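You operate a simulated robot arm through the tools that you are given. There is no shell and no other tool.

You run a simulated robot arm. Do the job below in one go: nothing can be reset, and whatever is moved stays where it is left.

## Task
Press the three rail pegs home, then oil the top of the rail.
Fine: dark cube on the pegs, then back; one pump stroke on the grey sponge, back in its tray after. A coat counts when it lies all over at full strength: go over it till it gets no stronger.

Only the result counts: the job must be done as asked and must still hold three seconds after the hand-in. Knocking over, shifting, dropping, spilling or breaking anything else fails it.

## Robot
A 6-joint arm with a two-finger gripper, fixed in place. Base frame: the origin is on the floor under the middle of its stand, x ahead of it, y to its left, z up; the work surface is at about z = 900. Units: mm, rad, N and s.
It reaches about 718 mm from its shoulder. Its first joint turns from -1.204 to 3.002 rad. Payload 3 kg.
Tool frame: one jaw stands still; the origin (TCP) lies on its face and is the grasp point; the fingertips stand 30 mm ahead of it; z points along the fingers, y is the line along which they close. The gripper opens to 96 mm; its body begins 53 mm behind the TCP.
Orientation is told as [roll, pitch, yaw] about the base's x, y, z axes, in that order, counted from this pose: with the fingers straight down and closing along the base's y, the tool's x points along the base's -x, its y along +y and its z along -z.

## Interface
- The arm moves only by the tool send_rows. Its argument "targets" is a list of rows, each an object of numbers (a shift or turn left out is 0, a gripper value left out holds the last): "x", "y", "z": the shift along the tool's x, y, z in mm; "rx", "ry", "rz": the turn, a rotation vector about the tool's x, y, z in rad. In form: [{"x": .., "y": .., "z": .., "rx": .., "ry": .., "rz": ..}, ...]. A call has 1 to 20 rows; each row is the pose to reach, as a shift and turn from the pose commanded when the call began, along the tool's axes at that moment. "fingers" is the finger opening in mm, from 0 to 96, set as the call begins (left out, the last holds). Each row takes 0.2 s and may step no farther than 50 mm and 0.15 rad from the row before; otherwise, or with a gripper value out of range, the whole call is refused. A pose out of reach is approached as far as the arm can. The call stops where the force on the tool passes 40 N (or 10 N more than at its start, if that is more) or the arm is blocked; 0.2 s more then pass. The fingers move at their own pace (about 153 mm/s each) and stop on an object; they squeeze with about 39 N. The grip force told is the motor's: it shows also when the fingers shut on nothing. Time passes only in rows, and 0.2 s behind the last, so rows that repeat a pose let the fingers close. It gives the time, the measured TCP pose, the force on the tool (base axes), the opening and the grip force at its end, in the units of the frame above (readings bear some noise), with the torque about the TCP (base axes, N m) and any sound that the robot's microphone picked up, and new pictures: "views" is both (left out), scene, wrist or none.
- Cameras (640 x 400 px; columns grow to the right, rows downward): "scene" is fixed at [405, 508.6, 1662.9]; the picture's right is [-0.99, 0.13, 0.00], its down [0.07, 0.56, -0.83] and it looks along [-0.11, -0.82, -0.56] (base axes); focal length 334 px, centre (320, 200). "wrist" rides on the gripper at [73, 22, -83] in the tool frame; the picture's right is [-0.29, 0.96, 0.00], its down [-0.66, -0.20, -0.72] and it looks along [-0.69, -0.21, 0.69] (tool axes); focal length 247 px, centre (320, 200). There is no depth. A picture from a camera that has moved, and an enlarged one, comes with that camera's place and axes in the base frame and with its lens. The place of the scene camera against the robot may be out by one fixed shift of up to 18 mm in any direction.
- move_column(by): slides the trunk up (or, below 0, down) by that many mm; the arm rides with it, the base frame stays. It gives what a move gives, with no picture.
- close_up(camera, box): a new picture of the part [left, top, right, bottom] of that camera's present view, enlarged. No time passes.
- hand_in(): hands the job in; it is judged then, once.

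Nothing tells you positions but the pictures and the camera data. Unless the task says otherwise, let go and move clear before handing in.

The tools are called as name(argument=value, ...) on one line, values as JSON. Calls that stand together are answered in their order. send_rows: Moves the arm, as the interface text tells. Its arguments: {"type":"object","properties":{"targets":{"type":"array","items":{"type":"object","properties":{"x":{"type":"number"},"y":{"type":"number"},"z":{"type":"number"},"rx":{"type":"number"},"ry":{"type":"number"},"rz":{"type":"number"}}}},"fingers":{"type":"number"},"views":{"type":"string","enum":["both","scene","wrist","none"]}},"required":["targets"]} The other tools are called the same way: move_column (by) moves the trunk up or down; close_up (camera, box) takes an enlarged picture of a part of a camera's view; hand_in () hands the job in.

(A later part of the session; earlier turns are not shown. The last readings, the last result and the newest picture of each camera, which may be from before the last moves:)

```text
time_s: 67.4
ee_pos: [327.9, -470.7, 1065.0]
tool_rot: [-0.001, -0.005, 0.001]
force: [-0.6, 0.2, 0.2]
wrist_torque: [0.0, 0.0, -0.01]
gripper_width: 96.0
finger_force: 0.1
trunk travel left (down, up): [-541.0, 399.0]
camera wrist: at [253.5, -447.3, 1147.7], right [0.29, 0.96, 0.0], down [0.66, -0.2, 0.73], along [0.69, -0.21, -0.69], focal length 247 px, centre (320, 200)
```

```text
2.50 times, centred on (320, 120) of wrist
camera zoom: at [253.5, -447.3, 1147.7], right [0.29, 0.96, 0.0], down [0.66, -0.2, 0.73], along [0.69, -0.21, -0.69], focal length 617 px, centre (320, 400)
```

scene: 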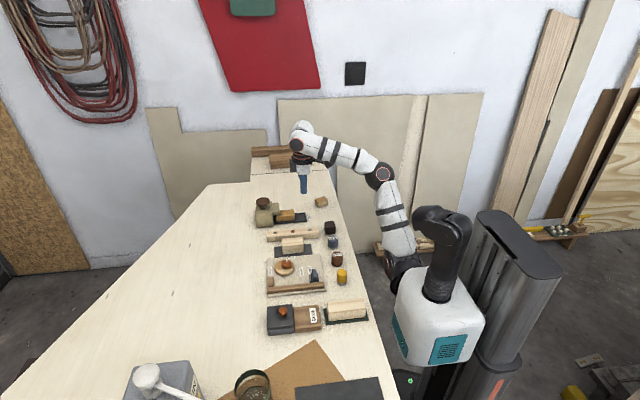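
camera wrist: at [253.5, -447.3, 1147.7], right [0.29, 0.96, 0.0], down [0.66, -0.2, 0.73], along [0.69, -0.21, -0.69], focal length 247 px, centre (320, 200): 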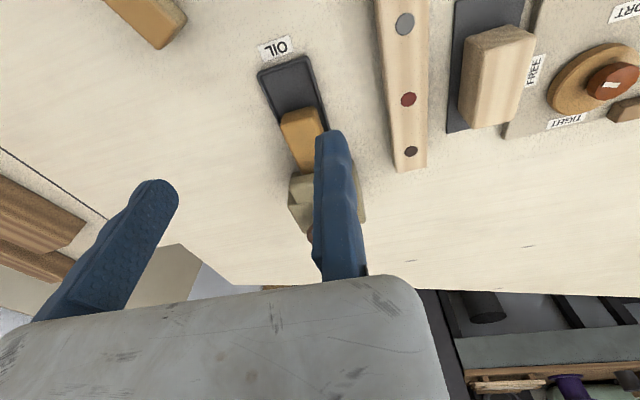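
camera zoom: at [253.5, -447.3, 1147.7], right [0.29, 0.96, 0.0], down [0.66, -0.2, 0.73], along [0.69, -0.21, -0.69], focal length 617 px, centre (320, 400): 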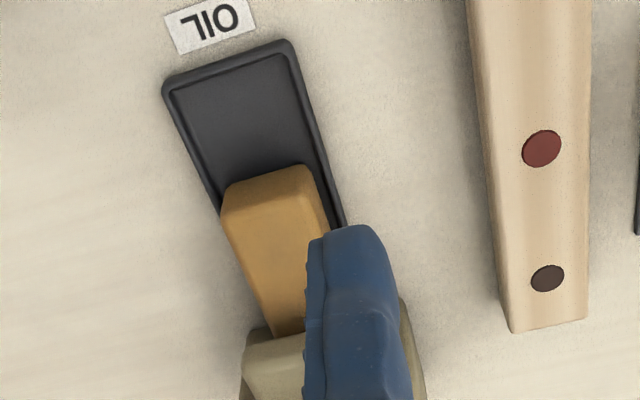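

The sponge spans about x 362–428 and y -521…-490, top at 927, with the spout over its +x end from about x = 405. I'll grip its free part at x ≈ 382, slide it back along the tray, then regrip it in the middle.

move_column(by=-70)

send_rows(targets=[{"x": -26, "y": -7, "z": 5}, {"x": -53, "y": -14, "z": 10}, {"x": -53, "y": -14, "z": 10}, {"x": -53, "y": -14, "z": 10}], views="both")

close_up(camera="wrist", box=[220, 60, 420, 220])

close_up(camera="scene", box=[250, 180, 330, 235])

```text
time_s: 68.5
ee_pos: [327.9, -470.7, 994.5]
tool_rot: [-0.002, -0.003, 0.0]
force: [0.4, 0.3, -0.2]
wrist_torque: [0.03, 0.0, -0.02]
gripper_width: 95.5
finger_force: 0.0
trunk travel left (down, up): [-471.0, 469.0]
```

```text
time_s: 69.5
ee_pos: [381.6, -484.6, 986.1]
tool_rot: [-0.002, -0.006, 0.0]
force: [-0.5, 0.0, -0.2]
wrist_torque: [0.01, 0.01, -0.03]
gripper_width: 96.1
finger_force: 0.1
trunk travel left (down, up): [-471.0, 469.0]
camera wrist: at [306.3, -460.5, 1067.4], right [0.29, 0.96, 0.0], down [0.66, -0.2, 0.73], along [0.69, -0.21, -0.69], focal length 247 px, centre (320, 200)
```

scene: 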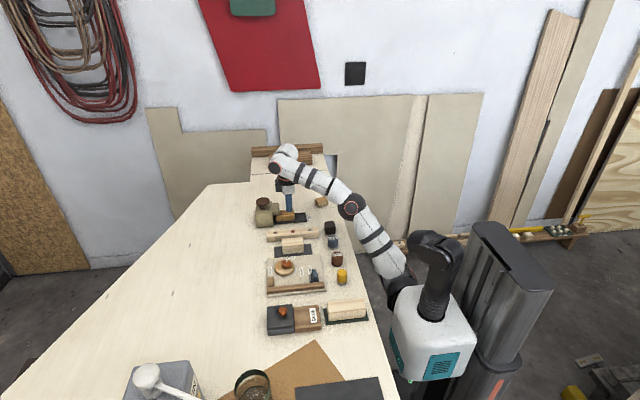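
wrist: 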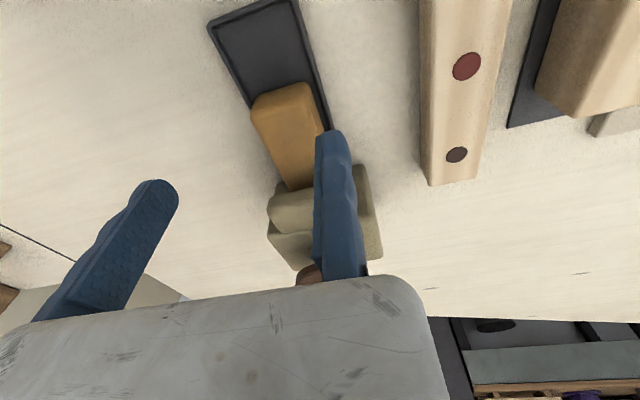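

```text
2.50 times, centred on (320, 140) of wrist
camera zoom: at [306.3, -460.5, 1067.4], right [0.29, 0.96, 0.0], down [0.66, -0.2, 0.73], along [0.69, -0.21, -0.69], focal length 617 px, centre (320, 350)
```

zoom: 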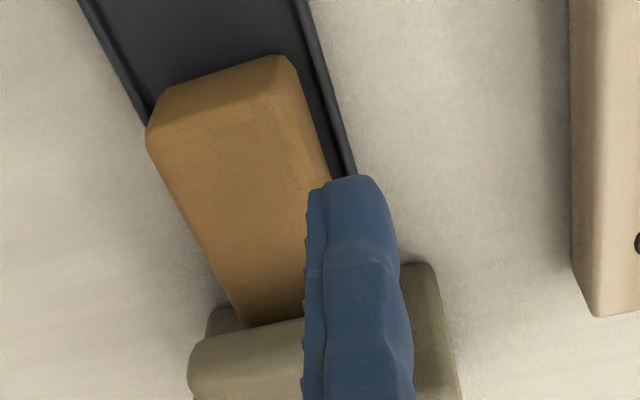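

```text
7.27 times, centred on (290, 208) of scene
camera zoom: at [405.0, 508.6, 1662.9], right [-0.99, 0.13, 0.0], down [0.07, 0.56, -0.83], along [-0.11, -0.82, -0.56], focal length 2432 px, centre (538, 146)
```

zoom: 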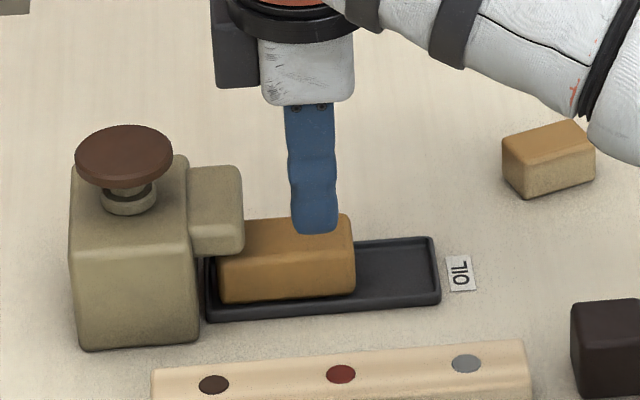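

Alignment looks right: the fixed jaw will slide down just beside the sponge's +y face with fingertips above the tray rim. I'll descend carefully and grip.

send_rows(targets=[{"x": -3, "y": 0, "z": 15}, {"x": -3, "y": 0, "z": 30}, {"x": -3, "y": 0, "z": 37}, {"x": -3, "y": 0, "z": 42}, {"x": -3, "y": 0, "z": 42}], views="both")

close_up(camera="scene", box=[250, 180, 330, 235])

```text
time_s: 70.7
ee_pos: [384.0, -483.5, 944.3]
tool_rot: [-0.001, -0.005, 0.001]
force: [-0.3, -0.9, 0.4]
wrist_torque: [0.04, 0.02, -0.03]
gripper_width: 95.9
finger_force: 0.0
trunk travel left (down, up): [-471.0, 469.0]
camera wrist: at [309.4, -460.0, 1027.1], right [0.29, 0.96, 0.0], down [0.66, -0.2, 0.73], along [0.69, -0.21, -0.69], focal length 247 px, centre (320, 200)
```

scene: 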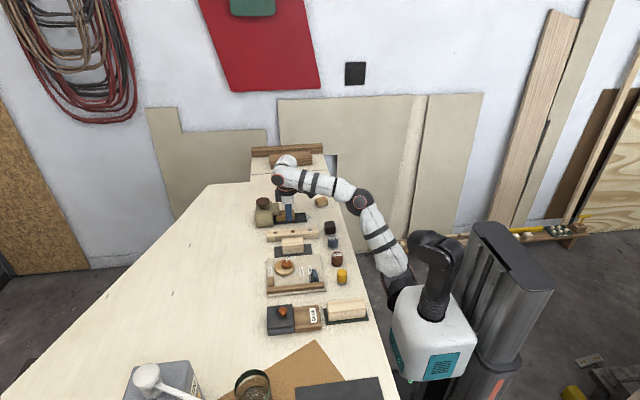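
wrist: 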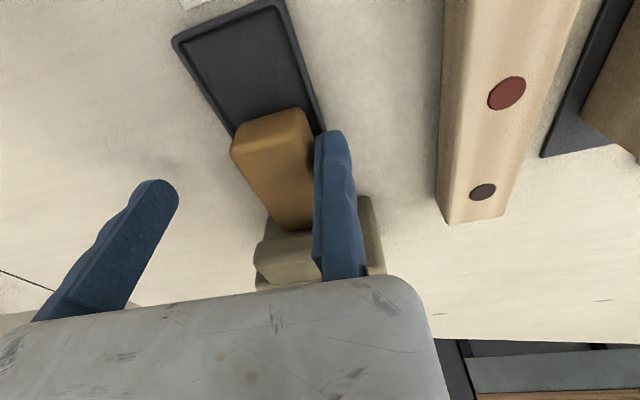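

```text
7.27 times, centred on (290, 208) of scene
camera zoom: at [405.0, 508.6, 1662.9], right [-0.99, 0.13, 0.0], down [0.07, 0.56, -0.83], along [-0.11, -0.82, -0.56], focal length 2432 px, centre (538, 146)
```

zoom: 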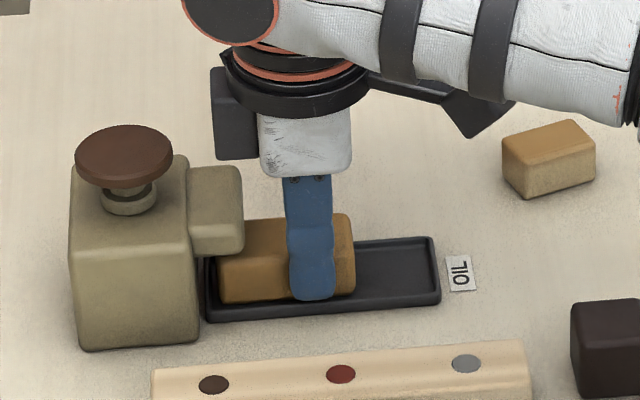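

send_rows(targets=[{"y": -2}, {"y": -2.5}, {"y": -2.5}, {"y": -2.5}, {"y": -2.5}], fingers=10, views="wrist")

close_up(camera="scene", box=[250, 180, 330, 235])

```text
time_s: 71.8
ee_pos: [384.6, -486.7, 944.3]
tool_rot: [-0.001, -0.005, -0.001]
force: [-0.7, 0.5, 0.7]
wrist_torque: [0.0, -0.02, 0.02]
gripper_width: 36.6
finger_force: 39.0
trunk travel left (down, up): [-471.0, 469.0]
camera wrist: at [309.7, -462.9, 1026.9], right [0.29, 0.96, 0.0], down [0.66, -0.2, 0.73], along [0.69, -0.21, -0.69], focal length 247 px, centre (320, 200)
```

wrist: 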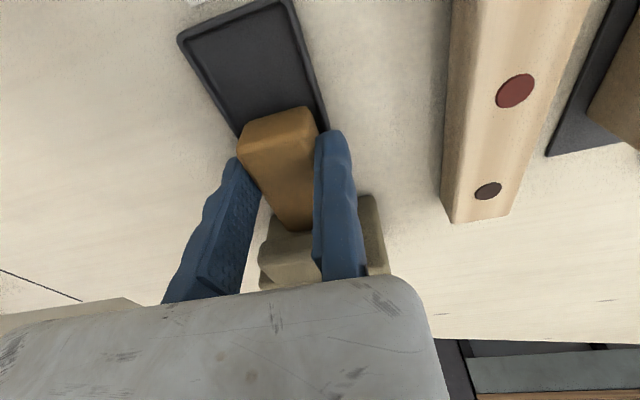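

```text
7.27 times, centred on (290, 208) of scene
camera zoom: at [405.0, 508.6, 1662.9], right [-0.99, 0.13, 0.0], down [0.07, 0.56, -0.83], along [-0.11, -0.82, -0.56], focal length 2432 px, centre (538, 146)
```

zoom: 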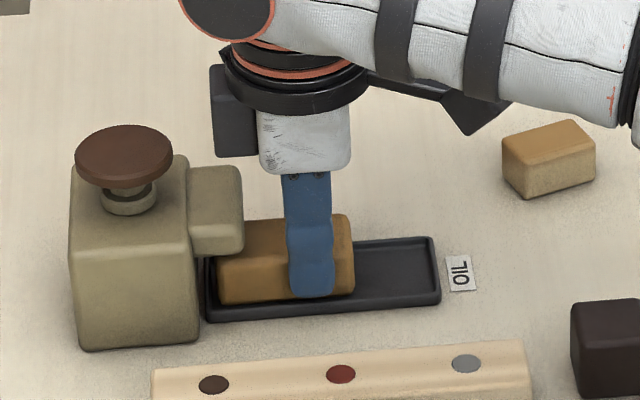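

Gripped at 36.6 mm width, which is a little wider than the rail. I'll lift it a couple of millimetres, slide it 28 mm back along the tray and set it down to regrip at its middle.

send_rows(targets=[{"z": -2.5}, {"x": 7, "z": -2.5}, {"x": 14, "z": -2.5}, {"x": 21, "z": -2.5}, {"x": 28, "z": -2.5}, {"x": 28, "z": -2.5}, {"x": 28, "z": -0.5}, {"x": 28, "z": 0}], views="both")

close_up(camera="scene", box=[250, 180, 330, 235])

```text
time_s: 73.7
ee_pos: [354.7, -486.6, 945.5]
tool_rot: [-0.003, -0.005, 0.0]
force: [0.7, 0.3, -0.3]
wrist_torque: [0.0, 0.02, 0.02]
gripper_width: 36.8
finger_force: 38.9
trunk travel left (down, up): [-471.0, 469.0]
camera wrist: at [281.7, -463.5, 1026.9], right [0.29, 0.96, 0.0], down [0.66, -0.2, 0.73], along [0.69, -0.21, -0.69], focal length 247 px, centre (320, 200)
```

scene: 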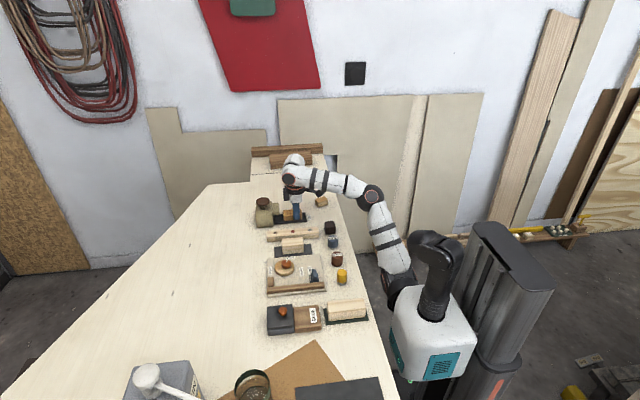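
wrist: 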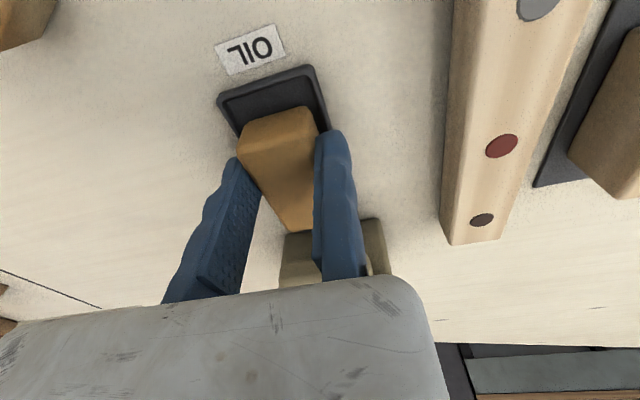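

```text
7.27 times, centred on (290, 208) of scene
camera zoom: at [405.0, 508.6, 1662.9], right [-0.99, 0.13, 0.0], down [0.07, 0.56, -0.83], along [-0.11, -0.82, -0.56], focal length 2432 px, centre (538, 146)
```

zoom: 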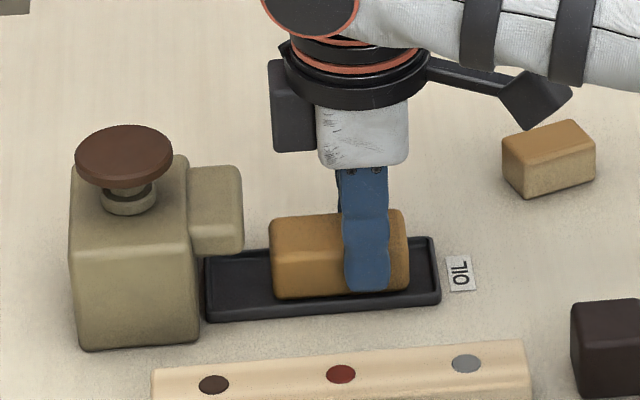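

The sponge is clear of the spout. I'll open, shift 11 mm towards its middle and regrip.

send_rows(targets=[{"z": 0}, {"z": 0}, {"y": 2.5}, {"x": -6, "y": 2.5}, {"x": -11, "y": 2.5}, {"x": -11, "y": 1}, {"x": -11, "y": 0.5}], fingers=60, views="none")

send_rows(targets=[{"z": 0}, {"z": 0}, {"z": 0}, {"z": 0}], fingers=10, views="both")

close_up(camera="scene", box=[250, 180, 330, 235])

```text
time_s: 75.2
ee_pos: [367.3, -487.1, 944.3]
tool_rot: [0.0, -0.005, -0.001]
force: [-0.5, -1.2, -0.4]
wrist_torque: [0.01, -0.01, 0.03]
gripper_width: 60.2
finger_force: 0.1
trunk travel left (down, up): [-471.0, 469.0]
```

```text
time_s: 76.2
ee_pos: [367.6, -488.2, 945.7]
tool_rot: [-0.001, -0.006, 0.0]
force: [0.8, -0.4, 0.2]
wrist_torque: [-0.02, -0.01, -0.03]
gripper_width: 36.9
finger_force: 39.1
trunk travel left (down, up): [-471.0, 469.0]
camera wrist: at [292.9, -463.8, 1026.6], right [0.29, 0.96, 0.0], down [0.66, -0.2, 0.73], along [0.69, -0.21, -0.69], focal length 247 px, centre (320, 200)
```

scene: 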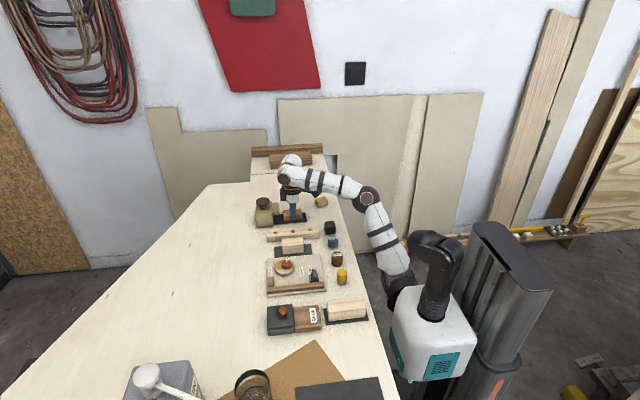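
wrist: 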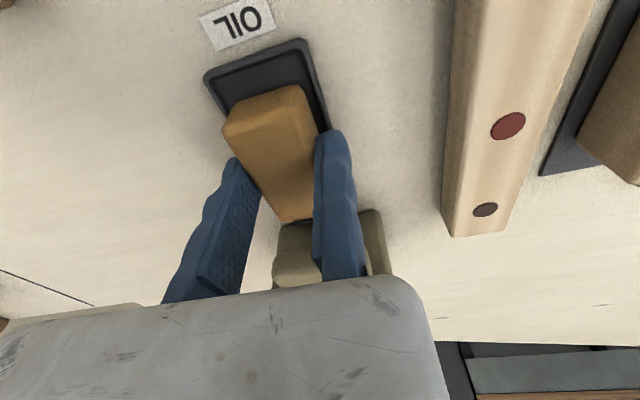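

```text
7.27 times, centred on (290, 208) of scene
camera zoom: at [405.0, 508.6, 1662.9], right [-0.99, 0.13, 0.0], down [0.07, 0.56, -0.83], along [-0.11, -0.82, -0.56], focal length 2432 px, centre (538, 146)
```

zoom: 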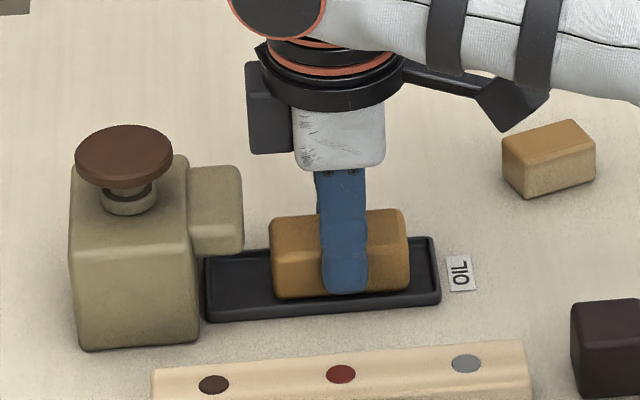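

The sponge is gripped at its middle. I'll lift it out by raising the trunk 80 mm, then carry it over the rail's near half.

move_column(by=80)

send_rows(targets=[{"y": 36, "z": 8}, {"x": 8, "y": 72, "z": 16}, {"x": 18, "y": 107, "z": 25}, {"x": 18, "y": 107, "z": 25}, {"x": 18, "y": 107, "z": 25}], views="both")

close_up(camera="scene", box=[250, 190, 340, 250])

```text
time_s: 77.4
ee_pos: [368.3, -486.7, 1024.0]
tool_rot: [-0.001, -0.005, 0.0]
force: [1.0, 0.5, 0.5]
wrist_torque: [0.0, 0.02, 0.0]
gripper_width: 36.4
finger_force: 39.2
trunk travel left (down, up): [-551.0, 389.0]
```

```text
time_s: 78.6
ee_pos: [348.2, -378.5, 1001.0]
tool_rot: [-0.002, -0.005, 0.0]
force: [-0.2, 0.7, -0.3]
wrist_torque: [-0.01, -0.01, -0.03]
gripper_width: 36.7
finger_force: 39.1
trunk travel left (down, up): [-551.0, 389.0]
camera wrist: at [273.9, -354.6, 1083.5], right [0.29, 0.96, 0.0], down [0.66, -0.2, 0.73], along [0.69, -0.21, -0.69], focal length 247 px, centre (320, 200)
```

scene: 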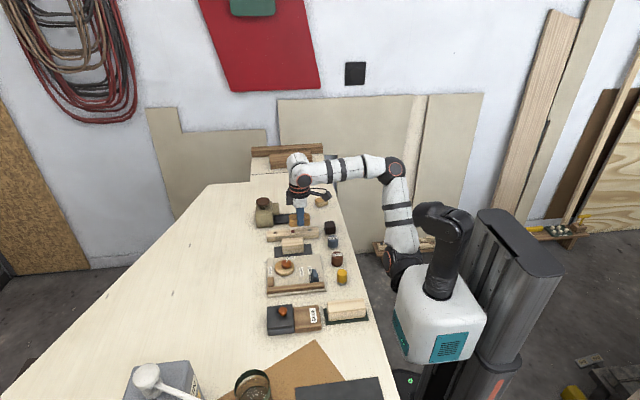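
wrist: 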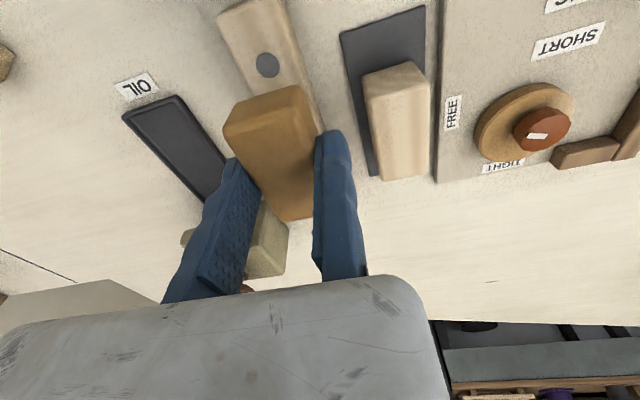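

```text
6.67 times, centred on (295, 220) of scene
camera zoom: at [405.0, 508.6, 1662.9], right [-0.99, 0.13, 0.0], down [0.07, 0.56, -0.83], along [-0.11, -0.82, -0.56], focal length 2230 px, centre (487, 67)
```

zoom: 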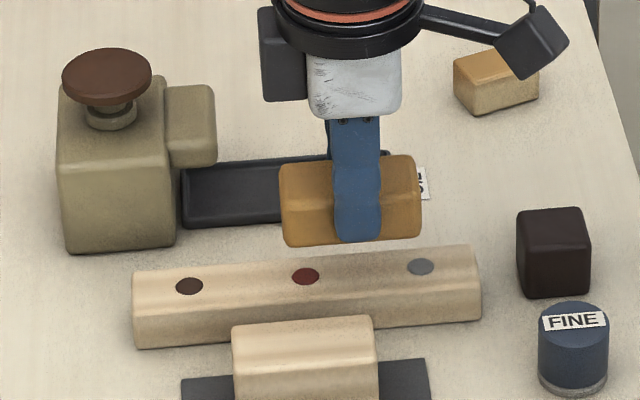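

Sponge is over the rail. Lowering in small steps until I feel light contact.

send_rows(targets=[{"x": 6, "y": -1, "z": 15}, {"x": 6, "y": -1, "z": 27}, {"x": 6, "y": -1, "z": 30}, {"x": 6, "y": -1, "z": 32}, {"x": 6, "y": -1, "z": 33}], views="none")

```text
time_s: 79.8
ee_pos: [343.3, -381.7, 966.1]
tool_rot: [-0.001, -0.007, 0.0]
force: [0.3, 0.9, 0.3]
wrist_torque: [0.02, 0.0, -0.06]
gripper_width: 36.6
finger_force: 38.9
trunk travel left (down, up): [-551.0, 389.0]
```

send_rows(targets=[{"z": 0.7}, {"z": 1.4}, {"z": 2.1}, {"z": 2.1}], views="none")

```text
time_s: 80.8
ee_pos: [343.2, -381.3, 965.6]
tool_rot: [-0.004, -0.009, -0.001]
force: [3.2, -5.7, 21.7]
wrist_torque: [-0.44, 0.26, 0.15]
gripper_width: 36.6
finger_force: 39.1
trunk travel left (down, up): [-551.0, 389.0]
```

Firm contact at 22 N, so I'll back off about 1.3 mm to a light pressure and try a short stroke, checking coat and rail.

send_rows(targets=[{"z": -1.3}, {"x": -5, "z": -1.3}, {"x": -11, "z": -1.3}, {"x": -17, "z": -1.3}, {"x": -23, "z": -1.3}, {"x": -29, "z": -1.3}, {"x": -35, "z": -1.3}], views="scene")

close_up(camera="scene", box=[250, 190, 340, 250])

```text
time_s: 82.4
ee_pos: [378.1, -380.6, 967.1]
tool_rot: [-0.002, -0.007, 0.0]
force: [-1.3, 0.5, 8.8]
wrist_torque: [-0.11, 0.14, -0.01]
gripper_width: 36.6
finger_force: 38.9
trunk travel left (down, up): [-551.0, 389.0]
```

scene: 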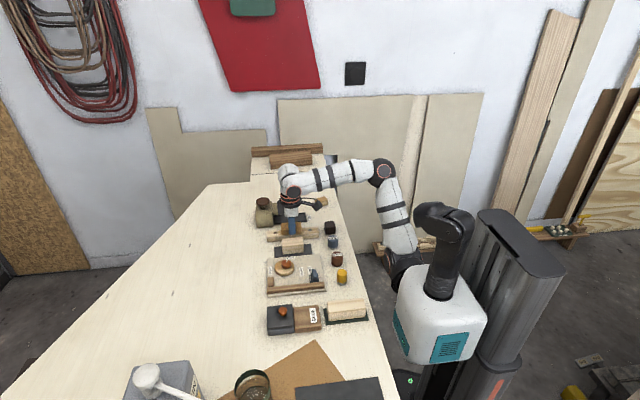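

```text
6.67 times, centred on (295, 220) of scene
camera zoom: at [405.0, 508.6, 1662.9], right [-0.99, 0.13, 0.0], down [0.07, 0.56, -0.83], along [-0.11, -0.82, -0.56], focal length 2230 px, centre (487, 67)
```

zoom: 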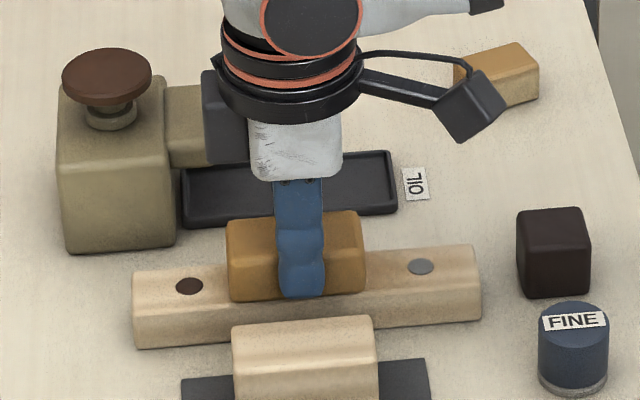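

The rail stays put under about 9 N. I'll sweep the near half several times.

send_rows(targets=[{"x": 10}, {"x": 20}, {"x": 30}, {"x": 40}, {"x": 50}, {"x": 60}, {"x": 68}, {"x": 60}, {"x": 50}, {"x": 40}, {"x": 30}, {"x": 20}, {"x": 10}, {"x": 0}], views="both")

close_up(camera="scene", box=[250, 190, 340, 250])

close_up(camera="wrist", box=[180, 0, 400, 160])

```text
time_s: 85.4
ee_pos: [381.1, -381.8, 966.8]
tool_rot: [-0.001, -0.003, -0.001]
force: [-0.7, -0.3, -0.2]
wrist_torque: [-0.01, 0.01, 0.01]
gripper_width: 36.7
finger_force: 38.6
trunk travel left (down, up): [-551.0, 389.0]
camera wrist: at [306.3, -357.6, 1049.0], right [0.29, 0.96, 0.0], down [0.66, -0.2, 0.73], along [0.69, -0.21, -0.69], focal length 247 px, centre (320, 200)
```

scene: 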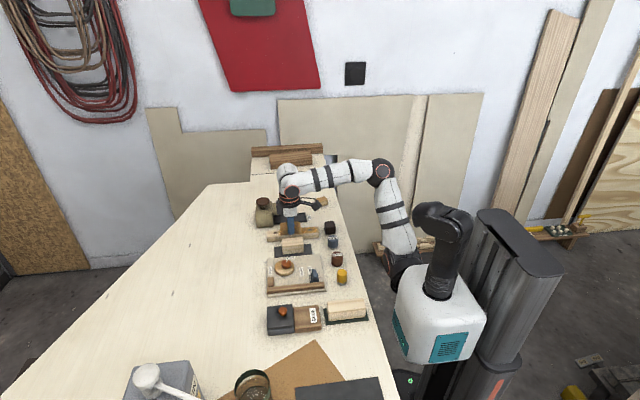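
wrist: 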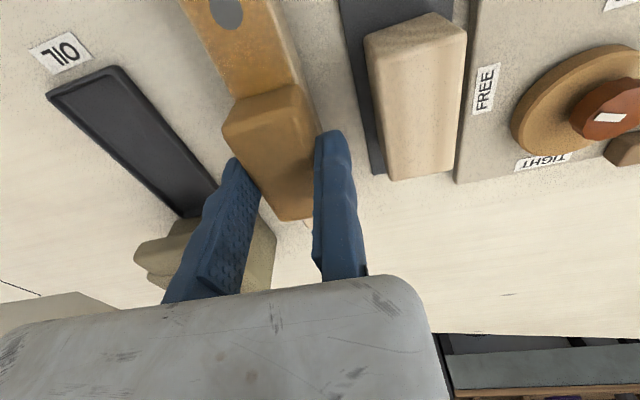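

```text
6.67 times, centred on (295, 220) of scene
camera zoom: at [405.0, 508.6, 1662.9], right [-0.99, 0.13, 0.0], down [0.07, 0.56, -0.83], along [-0.11, -0.82, -0.56], focal length 2230 px, centre (487, 67)
```

zoom: 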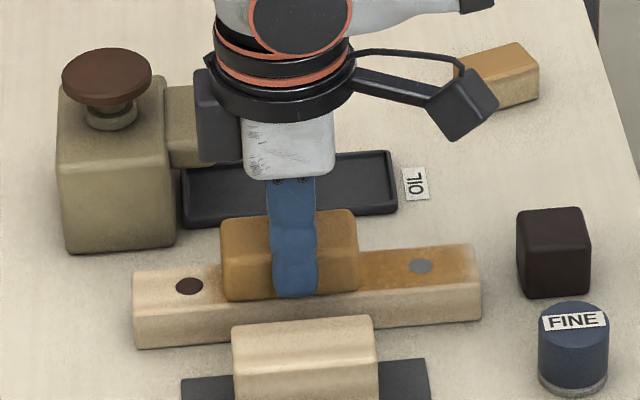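

```text
2.50 times, centred on (290, 80) of wrist
camera zoom: at [306.3, -357.6, 1049.0], right [0.29, 0.96, 0.0], down [0.66, -0.2, 0.73], along [0.69, -0.21, -0.69], focal length 617 px, centre (395, 500)
```

zoom: 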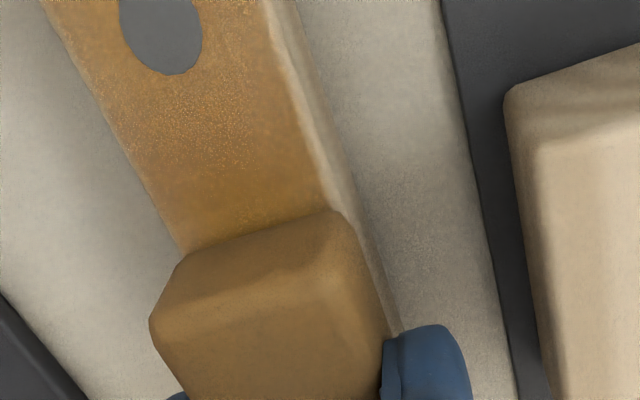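

The coat is going on well in amber on the near half. Contact force has faded to zero here, so I'll press 1 mm deeper and make more passes.

send_rows(targets=[{"z": 0.5}, {"z": 1.0}, {"z": 1.0}], views="none")

```text
time_s: 86.2
ee_pos: [378.4, -381.2, 966.5]
tool_rot: [-0.004, -0.008, 0.0]
force: [1.7, -0.1, 4.3]
wrist_torque: [-0.02, -0.05, 0.05]
gripper_width: 36.4
finger_force: 39.0
trunk travel left (down, up): [-551.0, 389.0]
```

send_rows(targets=[{"x": 10, "z": 0.3}, {"x": 20, "z": 0.3}, {"x": 30, "z": 0.3}, {"x": 40, "z": 0.3}, {"x": 50, "z": 0.3}, {"x": 60, "z": 0.3}, {"x": 69, "z": 0.3}, {"x": 69, "z": 0.3}], views="scene")

close_up(camera="scene", box=[250, 190, 340, 250])

```text
time_s: 88.0
ee_pos: [309.0, -379.2, 964.8]
tool_rot: [-0.004, -0.003, -0.001]
force: [4.3, 1.4, 13.4]
wrist_torque: [-0.18, -0.36, 0.08]
gripper_width: 36.6
finger_force: 38.9
trunk travel left (down, up): [-551.0, 389.0]
```

scene: 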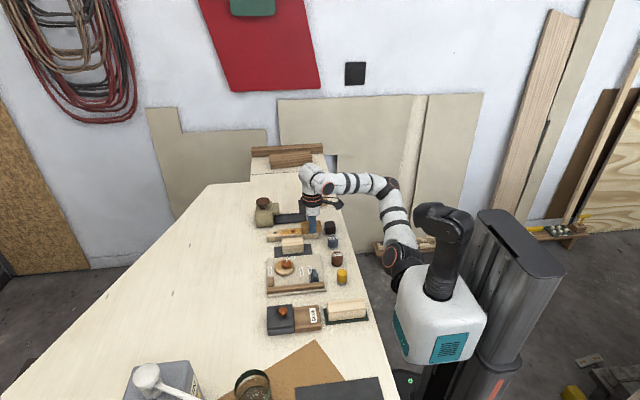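

```text
6.67 times, centred on (295, 220) of scene
camera zoom: at [405.0, 508.6, 1662.9], right [-0.99, 0.13, 0.0], down [0.07, 0.56, -0.83], along [-0.11, -0.82, -0.56], focal length 2230 px, centre (487, 67)
```

zoom: 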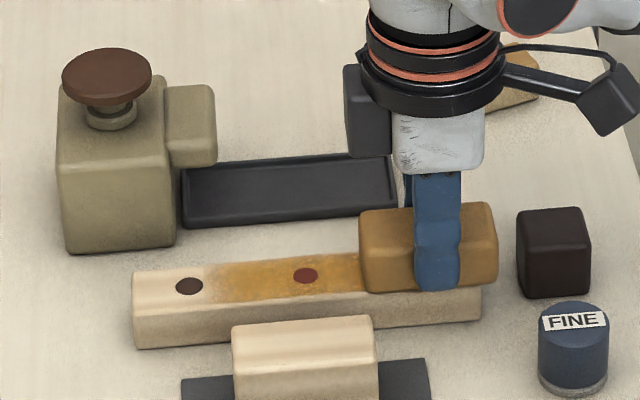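

send_rows(targets=[{"x": -4, "z": -0.4}, {"x": -16, "z": -0.4}, {"x": -28, "z": -0.4}, {"x": -40, "z": -0.4}, {"x": -52, "z": -0.4}, {"x": -64, "z": -0.2}, {"x": -75, "z": 0}, {"x": -64, "z": 0}, {"x": -52, "z": -0.2}, {"x": -40, "z": -0.4}, {"x": -28, "z": -0.4}, {"x": -16, "z": -0.4}, {"x": -4, "z": -0.4}, {"x": -16, "z": -0.4}, {"x": -28, "z": -0.4}, {"x": -40, "z": -0.4}, {"x": -52, "z": -0.4}, {"x": -64, "z": -0.2}, {"x": -75, "z": 0}], views="both")

close_up(camera="scene", box=[250, 190, 340, 250])

close_up(camera="wrist", box=[180, 0, 400, 160])

```text
time_s: 92.0
ee_pos: [383.7, -381.5, 965.9]
tool_rot: [-0.005, -0.006, 0.0]
force: [-0.9, 0.0, 11.4]
wrist_torque: [-0.09, 0.24, -0.05]
gripper_width: 36.7
finger_force: 38.9
trunk travel left (down, up): [-551.0, 389.0]
camera wrist: at [308.3, -357.0, 1046.5], right [0.29, 0.96, 0.0], down [0.65, -0.2, 0.73], along [0.7, -0.22, -0.68], focal length 247 px, centre (320, 200)
```

scene: 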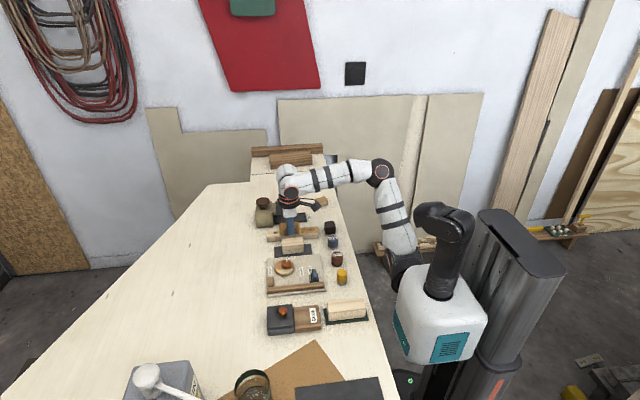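
wrist: 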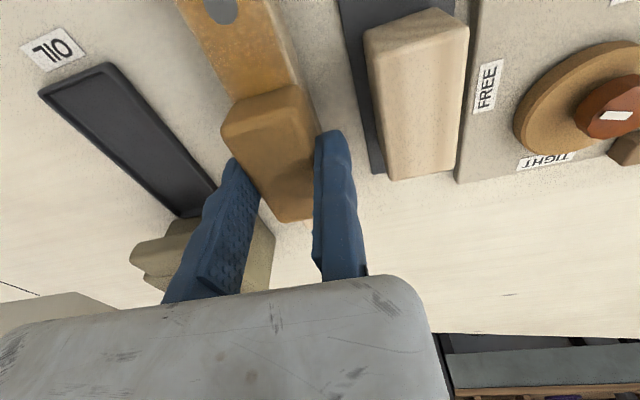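

```text
6.67 times, centred on (295, 220) of scene
camera zoom: at [405.0, 508.6, 1662.9], right [-0.99, 0.13, 0.0], down [0.07, 0.56, -0.83], along [-0.11, -0.82, -0.56], focal length 2230 px, centre (487, 67)
```

zoom: 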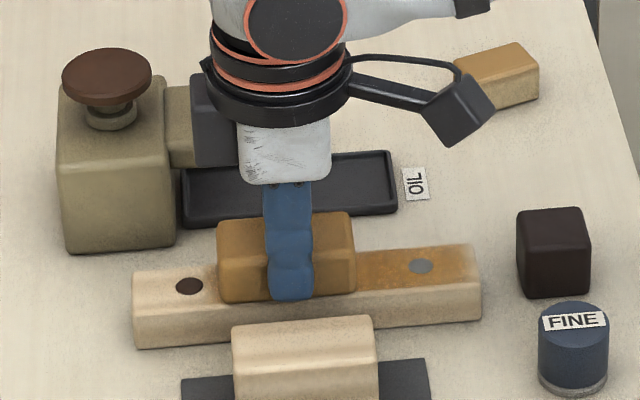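

```text
2.50 times, centred on (290, 80) of wrist
camera zoom: at [308.3, -357.0, 1046.5], right [0.29, 0.96, 0.0], down [0.65, -0.2, 0.73], along [0.7, -0.22, -0.68], focal length 617 px, centre (395, 500)
```

zoom: 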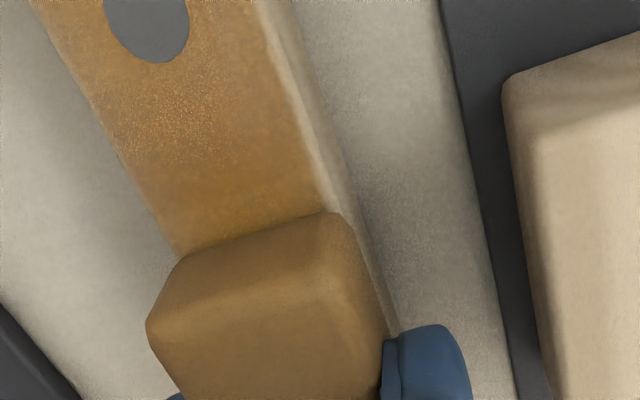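

The near half looks strong, but coverage at the +y edge is tight, so I'll repeat passes shifted 3 mm toward +y.

send_rows(targets=[{"x": 4, "y": 3, "z": 0}, {"x": 16, "y": 3, "z": -0.2}, {"x": 28, "y": 3, "z": -0.4}, {"x": 40, "y": 3, "z": -0.4}, {"x": 52, "y": 3, "z": -0.4}, {"x": 64, "y": 3, "z": -0.4}, {"x": 76, "y": 3, "z": -0.4}, {"x": 64, "y": 3, "z": -0.4}, {"x": 52, "y": 3, "z": -0.4}, {"x": 40, "y": 3, "z": -0.4}, {"x": 28, "y": 3, "z": -0.4}, {"x": 16, "y": 3, "z": -0.2}, {"x": 4, "y": 3, "z": 0}], views="none")

send_rows(targets=[{"x": 12}, {"x": 24}, {"x": 36, "z": -0.3}, {"x": 48, "z": -0.3}, {"x": 60, "z": -0.3}, {"x": 72, "z": -0.3}, {"x": 60, "z": -0.3}, {"x": 48, "z": -0.3}, {"x": 36}, {"x": 24}, {"x": 12}, {"x": 0}], views="both")

close_up(camera="wrist", box=[180, 0, 400, 160])

```text
time_s: 94.8
ee_pos: [380.9, -377.7, 964.2]
tool_rot: [-0.001, -0.009, -0.001]
force: [0.3, 0.6, 5.9]
wrist_torque: [-0.06, 0.01, -0.03]
gripper_width: 36.3
finger_force: 39.0
trunk travel left (down, up): [-551.0, 389.0]
```

```text
time_s: 97.4
ee_pos: [379.7, -376.2, 966.1]
tool_rot: [-0.002, -0.007, 0.0]
force: [-0.1, -0.2, 8.6]
wrist_torque: [-0.09, 0.06, -0.02]
gripper_width: 36.5
finger_force: 38.7
trunk travel left (down, up): [-551.0, 389.0]
camera wrist: at [305.4, -352.7, 1046.7], right [0.29, 0.96, 0.0], down [0.66, -0.2, 0.73], along [0.7, -0.21, -0.69], focal length 247 px, centre (320, 200)
```

scene: 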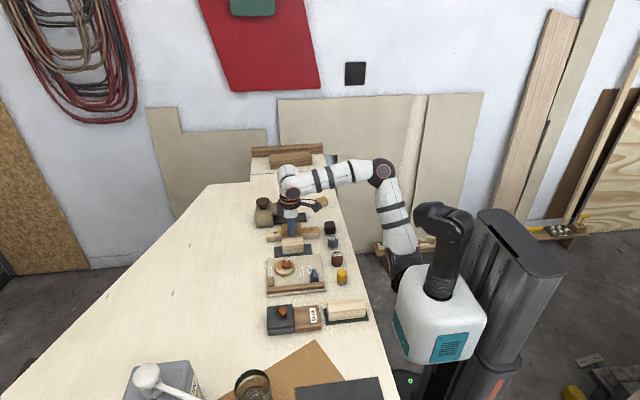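
wrist: 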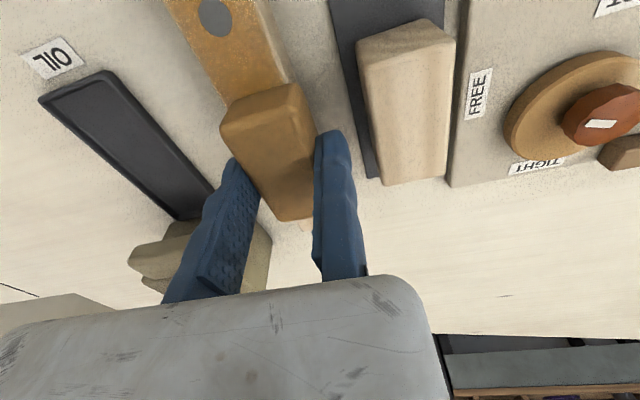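

```text
2.50 times, centred on (290, 80) of wrist
camera zoom: at [305.4, -352.7, 1046.7], right [0.29, 0.96, 0.0], down [0.66, -0.2, 0.73], along [0.7, -0.21, -0.69], focal length 617 px, centre (395, 500)
```

zoom: 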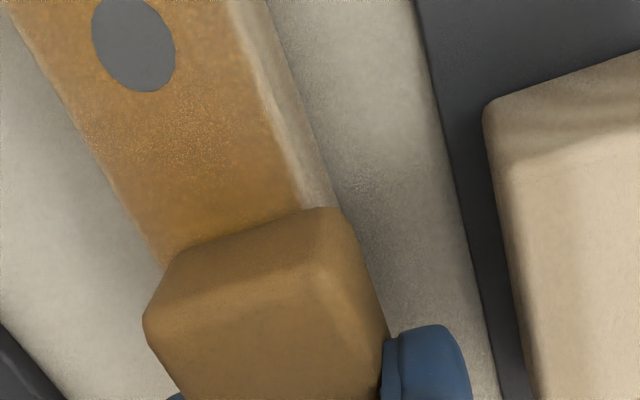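

Near half done. For the far half I'll raise the trunk 65 mm (lifting the sponge), then lower it again further along.

move_column(by=65)

send_rows(targets=[{"x": -8, "y": -2, "z": 25}, {"x": -18, "y": -4.5, "z": 50}, {"x": -18, "y": -4.5, "z": 58}, {"x": -18, "y": -4.5, "z": 60}, {"x": -18, "y": -4.5, "z": 62}, {"x": -18, "y": -4.5, "z": 62}], views="both")

close_up(camera="scene", box=[250, 190, 340, 250])

```text
time_s: 98.5
ee_pos: [381.0, -378.0, 1029.1]
tool_rot: [-0.004, -0.005, -0.001]
force: [-0.3, 0.8, -0.2]
wrist_torque: [0.0, -0.04, -0.01]
gripper_width: 36.3
finger_force: 39.3
trunk travel left (down, up): [-616.0, 324.0]
```

```text
time_s: 99.9
ee_pos: [400.0, -382.4, 966.2]
tool_rot: [-0.002, -0.005, 0.0]
force: [0.1, -0.3, 0.3]
wrist_torque: [-0.02, -0.02, -0.01]
gripper_width: 37.0
finger_force: 39.2
trunk travel left (down, up): [-616.0, 324.0]
camera wrist: at [325.1, -358.8, 1049.4], right [0.29, 0.96, 0.0], down [0.66, -0.2, 0.73], along [0.69, -0.21, -0.69], focal length 247 px, centre (320, 200)
```

scene: 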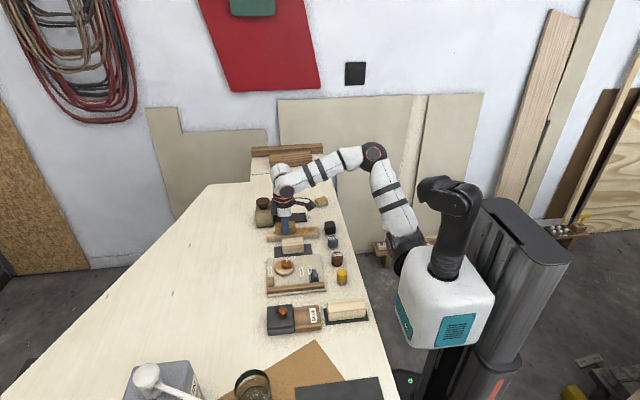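
wrist: 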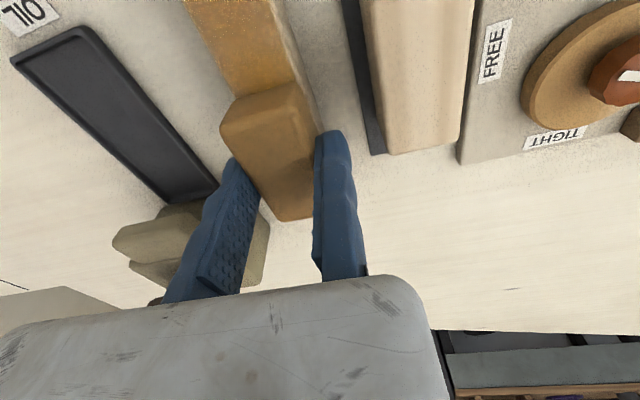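

```text
6.67 times, centred on (295, 220) of scene
camera zoom: at [405.0, 508.6, 1662.9], right [-0.99, 0.13, 0.0], down [0.07, 0.56, -0.83], along [-0.11, -0.82, -0.56], focal length 2230 px, centre (487, 67)
```

zoom: 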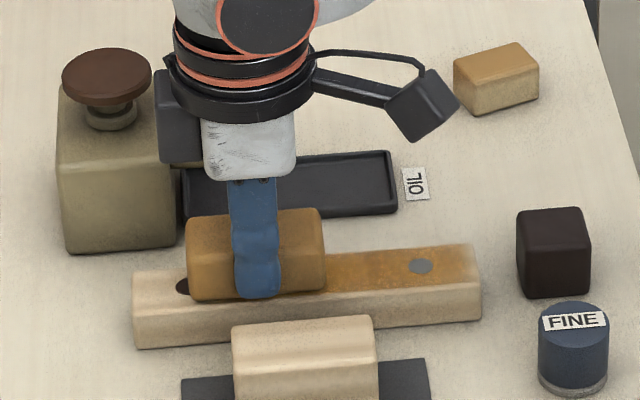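

send_rows(targets=[{"z": 0.6}, {"z": 1.2}, {"z": 1.8}, {"z": 1.8}], views="none")

```text
time_s: 100.9
ee_pos: [399.0, -382.0, 966.1]
tool_rot: [-0.001, -0.006, 0.001]
force: [-0.4, -0.1, 0.0]
wrist_torque: [0.02, 0.0, -0.01]
gripper_width: 36.6
finger_force: 39.0
trunk travel left (down, up): [-616.0, 324.0]
```

send_rows(targets=[{"z": 0.6}, {"z": 1.2}, {"z": 1.8}, {"z": 1.8}], views="none")

```text
time_s: 101.9
ee_pos: [399.4, -380.7, 965.3]
tool_rot: [-0.003, -0.007, -0.001]
force: [2.9, -2.5, 9.5]
wrist_torque: [-0.2, -0.16, 0.01]
gripper_width: 36.7
finger_force: 39.4
trunk travel left (down, up): [-616.0, 324.0]
```

Contact at 9.5 N. Sweeping the far half now, overlapping the middle.

send_rows(targets=[{"x": -10}, {"x": -20}, {"x": -30}, {"x": -20}, {"x": -10}, {"x": 0}, {"x": 12}, {"x": 24}, {"x": 36}, {"x": 24}, {"x": 12}, {"x": 0}, {"x": -10}, {"x": -20}, {"x": -30}], views="both")

close_up(camera="scene", box=[250, 190, 340, 250])

close_up(camera="wrist", box=[180, 0, 400, 160])

```text
time_s: 105.1
ee_pos: [427.2, -380.4, 963.5]
tool_rot: [-0.001, -0.007, 0.0]
force: [0.2, 1.6, 3.8]
wrist_torque: [-0.04, 0.01, 0.01]
gripper_width: 36.6
finger_force: 39.1
trunk travel left (down, up): [-616.0, 324.0]
camera wrist: at [353.2, -357.0, 1046.8], right [0.29, 0.96, 0.0], down [0.66, -0.2, 0.73], along [0.7, -0.21, -0.69], focal length 247 px, centre (320, 200)
```

scene: 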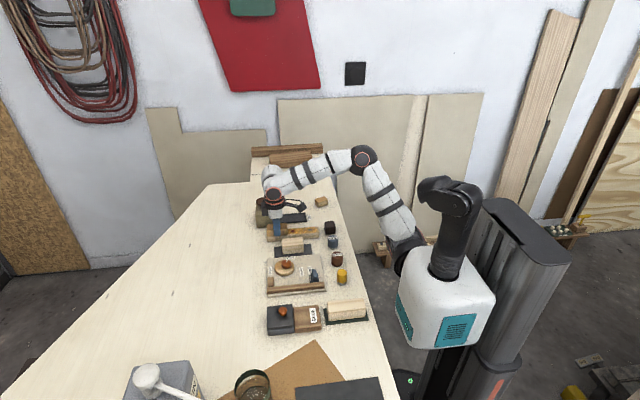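
wrist: 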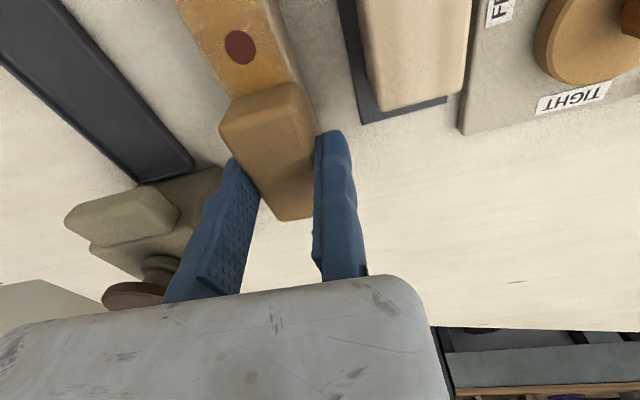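

```text
6.67 times, centred on (295, 220) of scene
camera zoom: at [405.0, 508.6, 1662.9], right [-0.99, 0.13, 0.0], down [0.07, 0.56, -0.83], along [-0.11, -0.82, -0.56], focal length 2230 px, centre (487, 67)
```

zoom: 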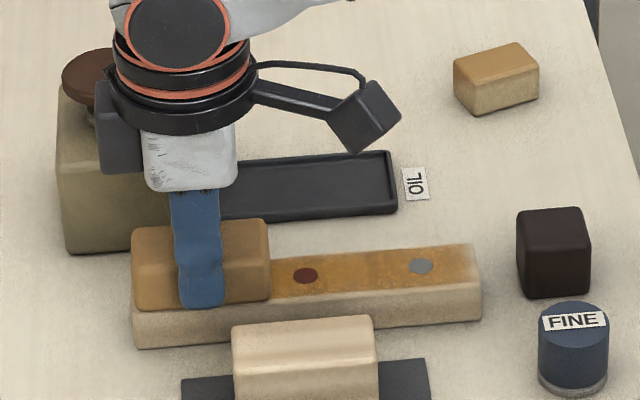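

```text
2.50 times, centred on (290, 80) of wrist
camera zoom: at [353.2, -357.0, 1046.8], right [0.29, 0.96, 0.0], down [0.66, -0.2, 0.73], along [0.7, -0.21, -0.69], focal length 617 px, centre (395, 500)
```

zoom: 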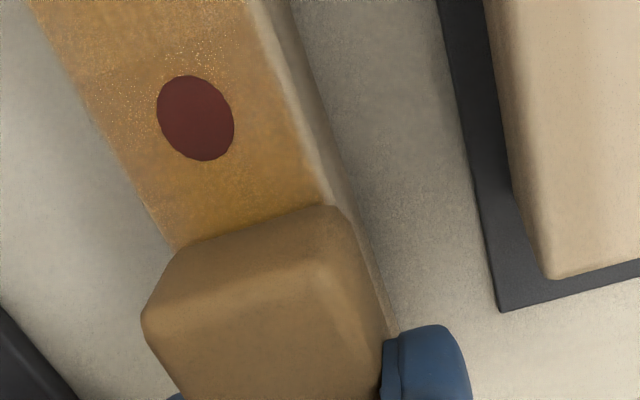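

send_rows(targets=[{"x": -6, "z": 0.2}, {"x": 6, "z": 0.2}, {"x": 18, "z": 0.2}, {"x": 30, "z": 0.2}, {"x": 42, "z": 0.2}, {"x": 54, "z": 0.2}, {"x": 66, "z": 0.2}, {"x": 54, "y": 2.5, "z": 0.2}, {"x": 42, "y": 2.5, "z": 0.2}, {"x": 30, "y": 2.5, "z": 0.2}, {"x": 18, "y": 2.5, "z": 0.2}, {"x": 6, "y": 2.5, "z": 0.2}, {"x": -6, "y": 2.5, "z": 0.2}, {"x": -6, "y": 2.5, "z": 0.2}], views="none")

send_rows(targets=[{"x": 12}, {"x": 24}, {"x": 36}, {"x": 48}, {"x": 60}, {"x": 72}, {"x": 60, "y": -3}, {"x": 48, "y": -3}, {"x": 36, "y": -3}, {"x": 24, "y": -3}, {"x": 12, "y": -3}, {"x": 0, "y": -3}, {"x": 12, "y": -3}, {"x": 24, "y": -3}, {"x": 36, "y": -3}, {"x": 48, "y": -3}, {"x": 60, "y": -3}, {"x": 70, "y": -3}], views="both")

close_up(camera="scene", box=[250, 190, 340, 250])

```text
time_s: 108.1
ee_pos: [427.7, -380.5, 963.8]
tool_rot: [-0.006, -0.011, -0.001]
force: [-5.1, 2.4, 22.7]
wrist_torque: [-0.23, 0.73, -0.13]
gripper_width: 36.6
finger_force: 38.8
out of reach, approached as far as the arm can: row 1, 13, 14
trunk travel left (down, up): [-616.0, 324.0]
```

```text
time_s: 111.9
ee_pos: [359.8, -383.8, 962.3]
tool_rot: [-0.003, -0.004, 0.001]
force: [0.3, -1.7, 4.1]
wrist_torque: [-0.08, -0.19, -0.04]
gripper_width: 36.4
finger_force: 39.2
trunk travel left (down, up): [-616.0, 324.0]
camera wrist: at [286.0, -360.1, 1044.1], right [0.29, 0.96, 0.0], down [0.66, -0.2, 0.73], along [0.69, -0.21, -0.69], focal length 247 px, centre (320, 200)
```

scene: 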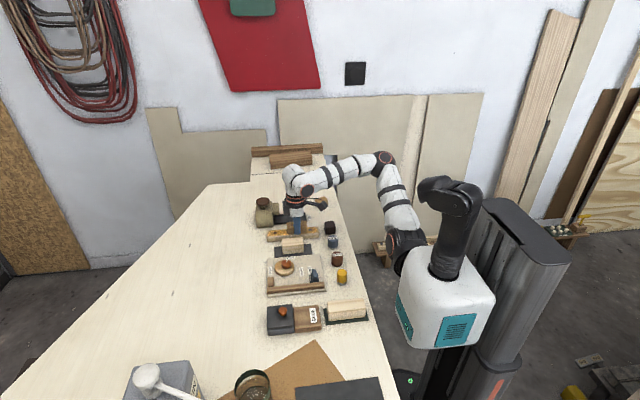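
wrist: 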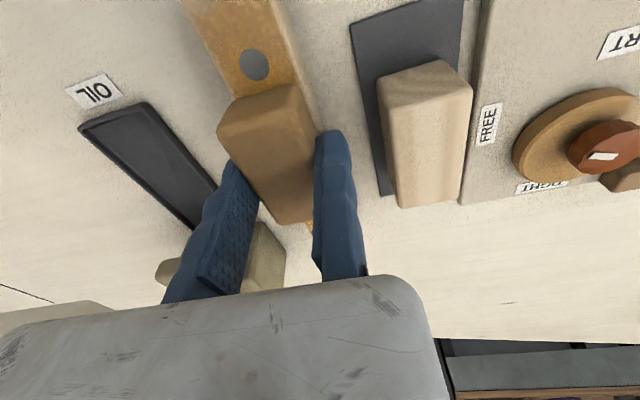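

```text
6.67 times, centred on (295, 220) of scene
camera zoom: at [405.0, 508.6, 1662.9], right [-0.99, 0.13, 0.0], down [0.07, 0.56, -0.83], along [-0.11, -0.82, -0.56], focal length 2230 px, centre (487, 67)
```

zoom: 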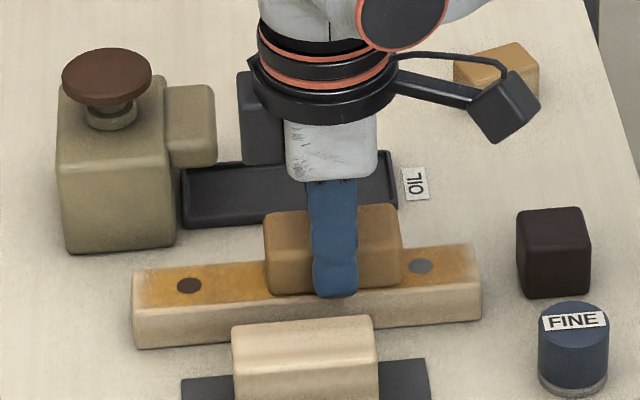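

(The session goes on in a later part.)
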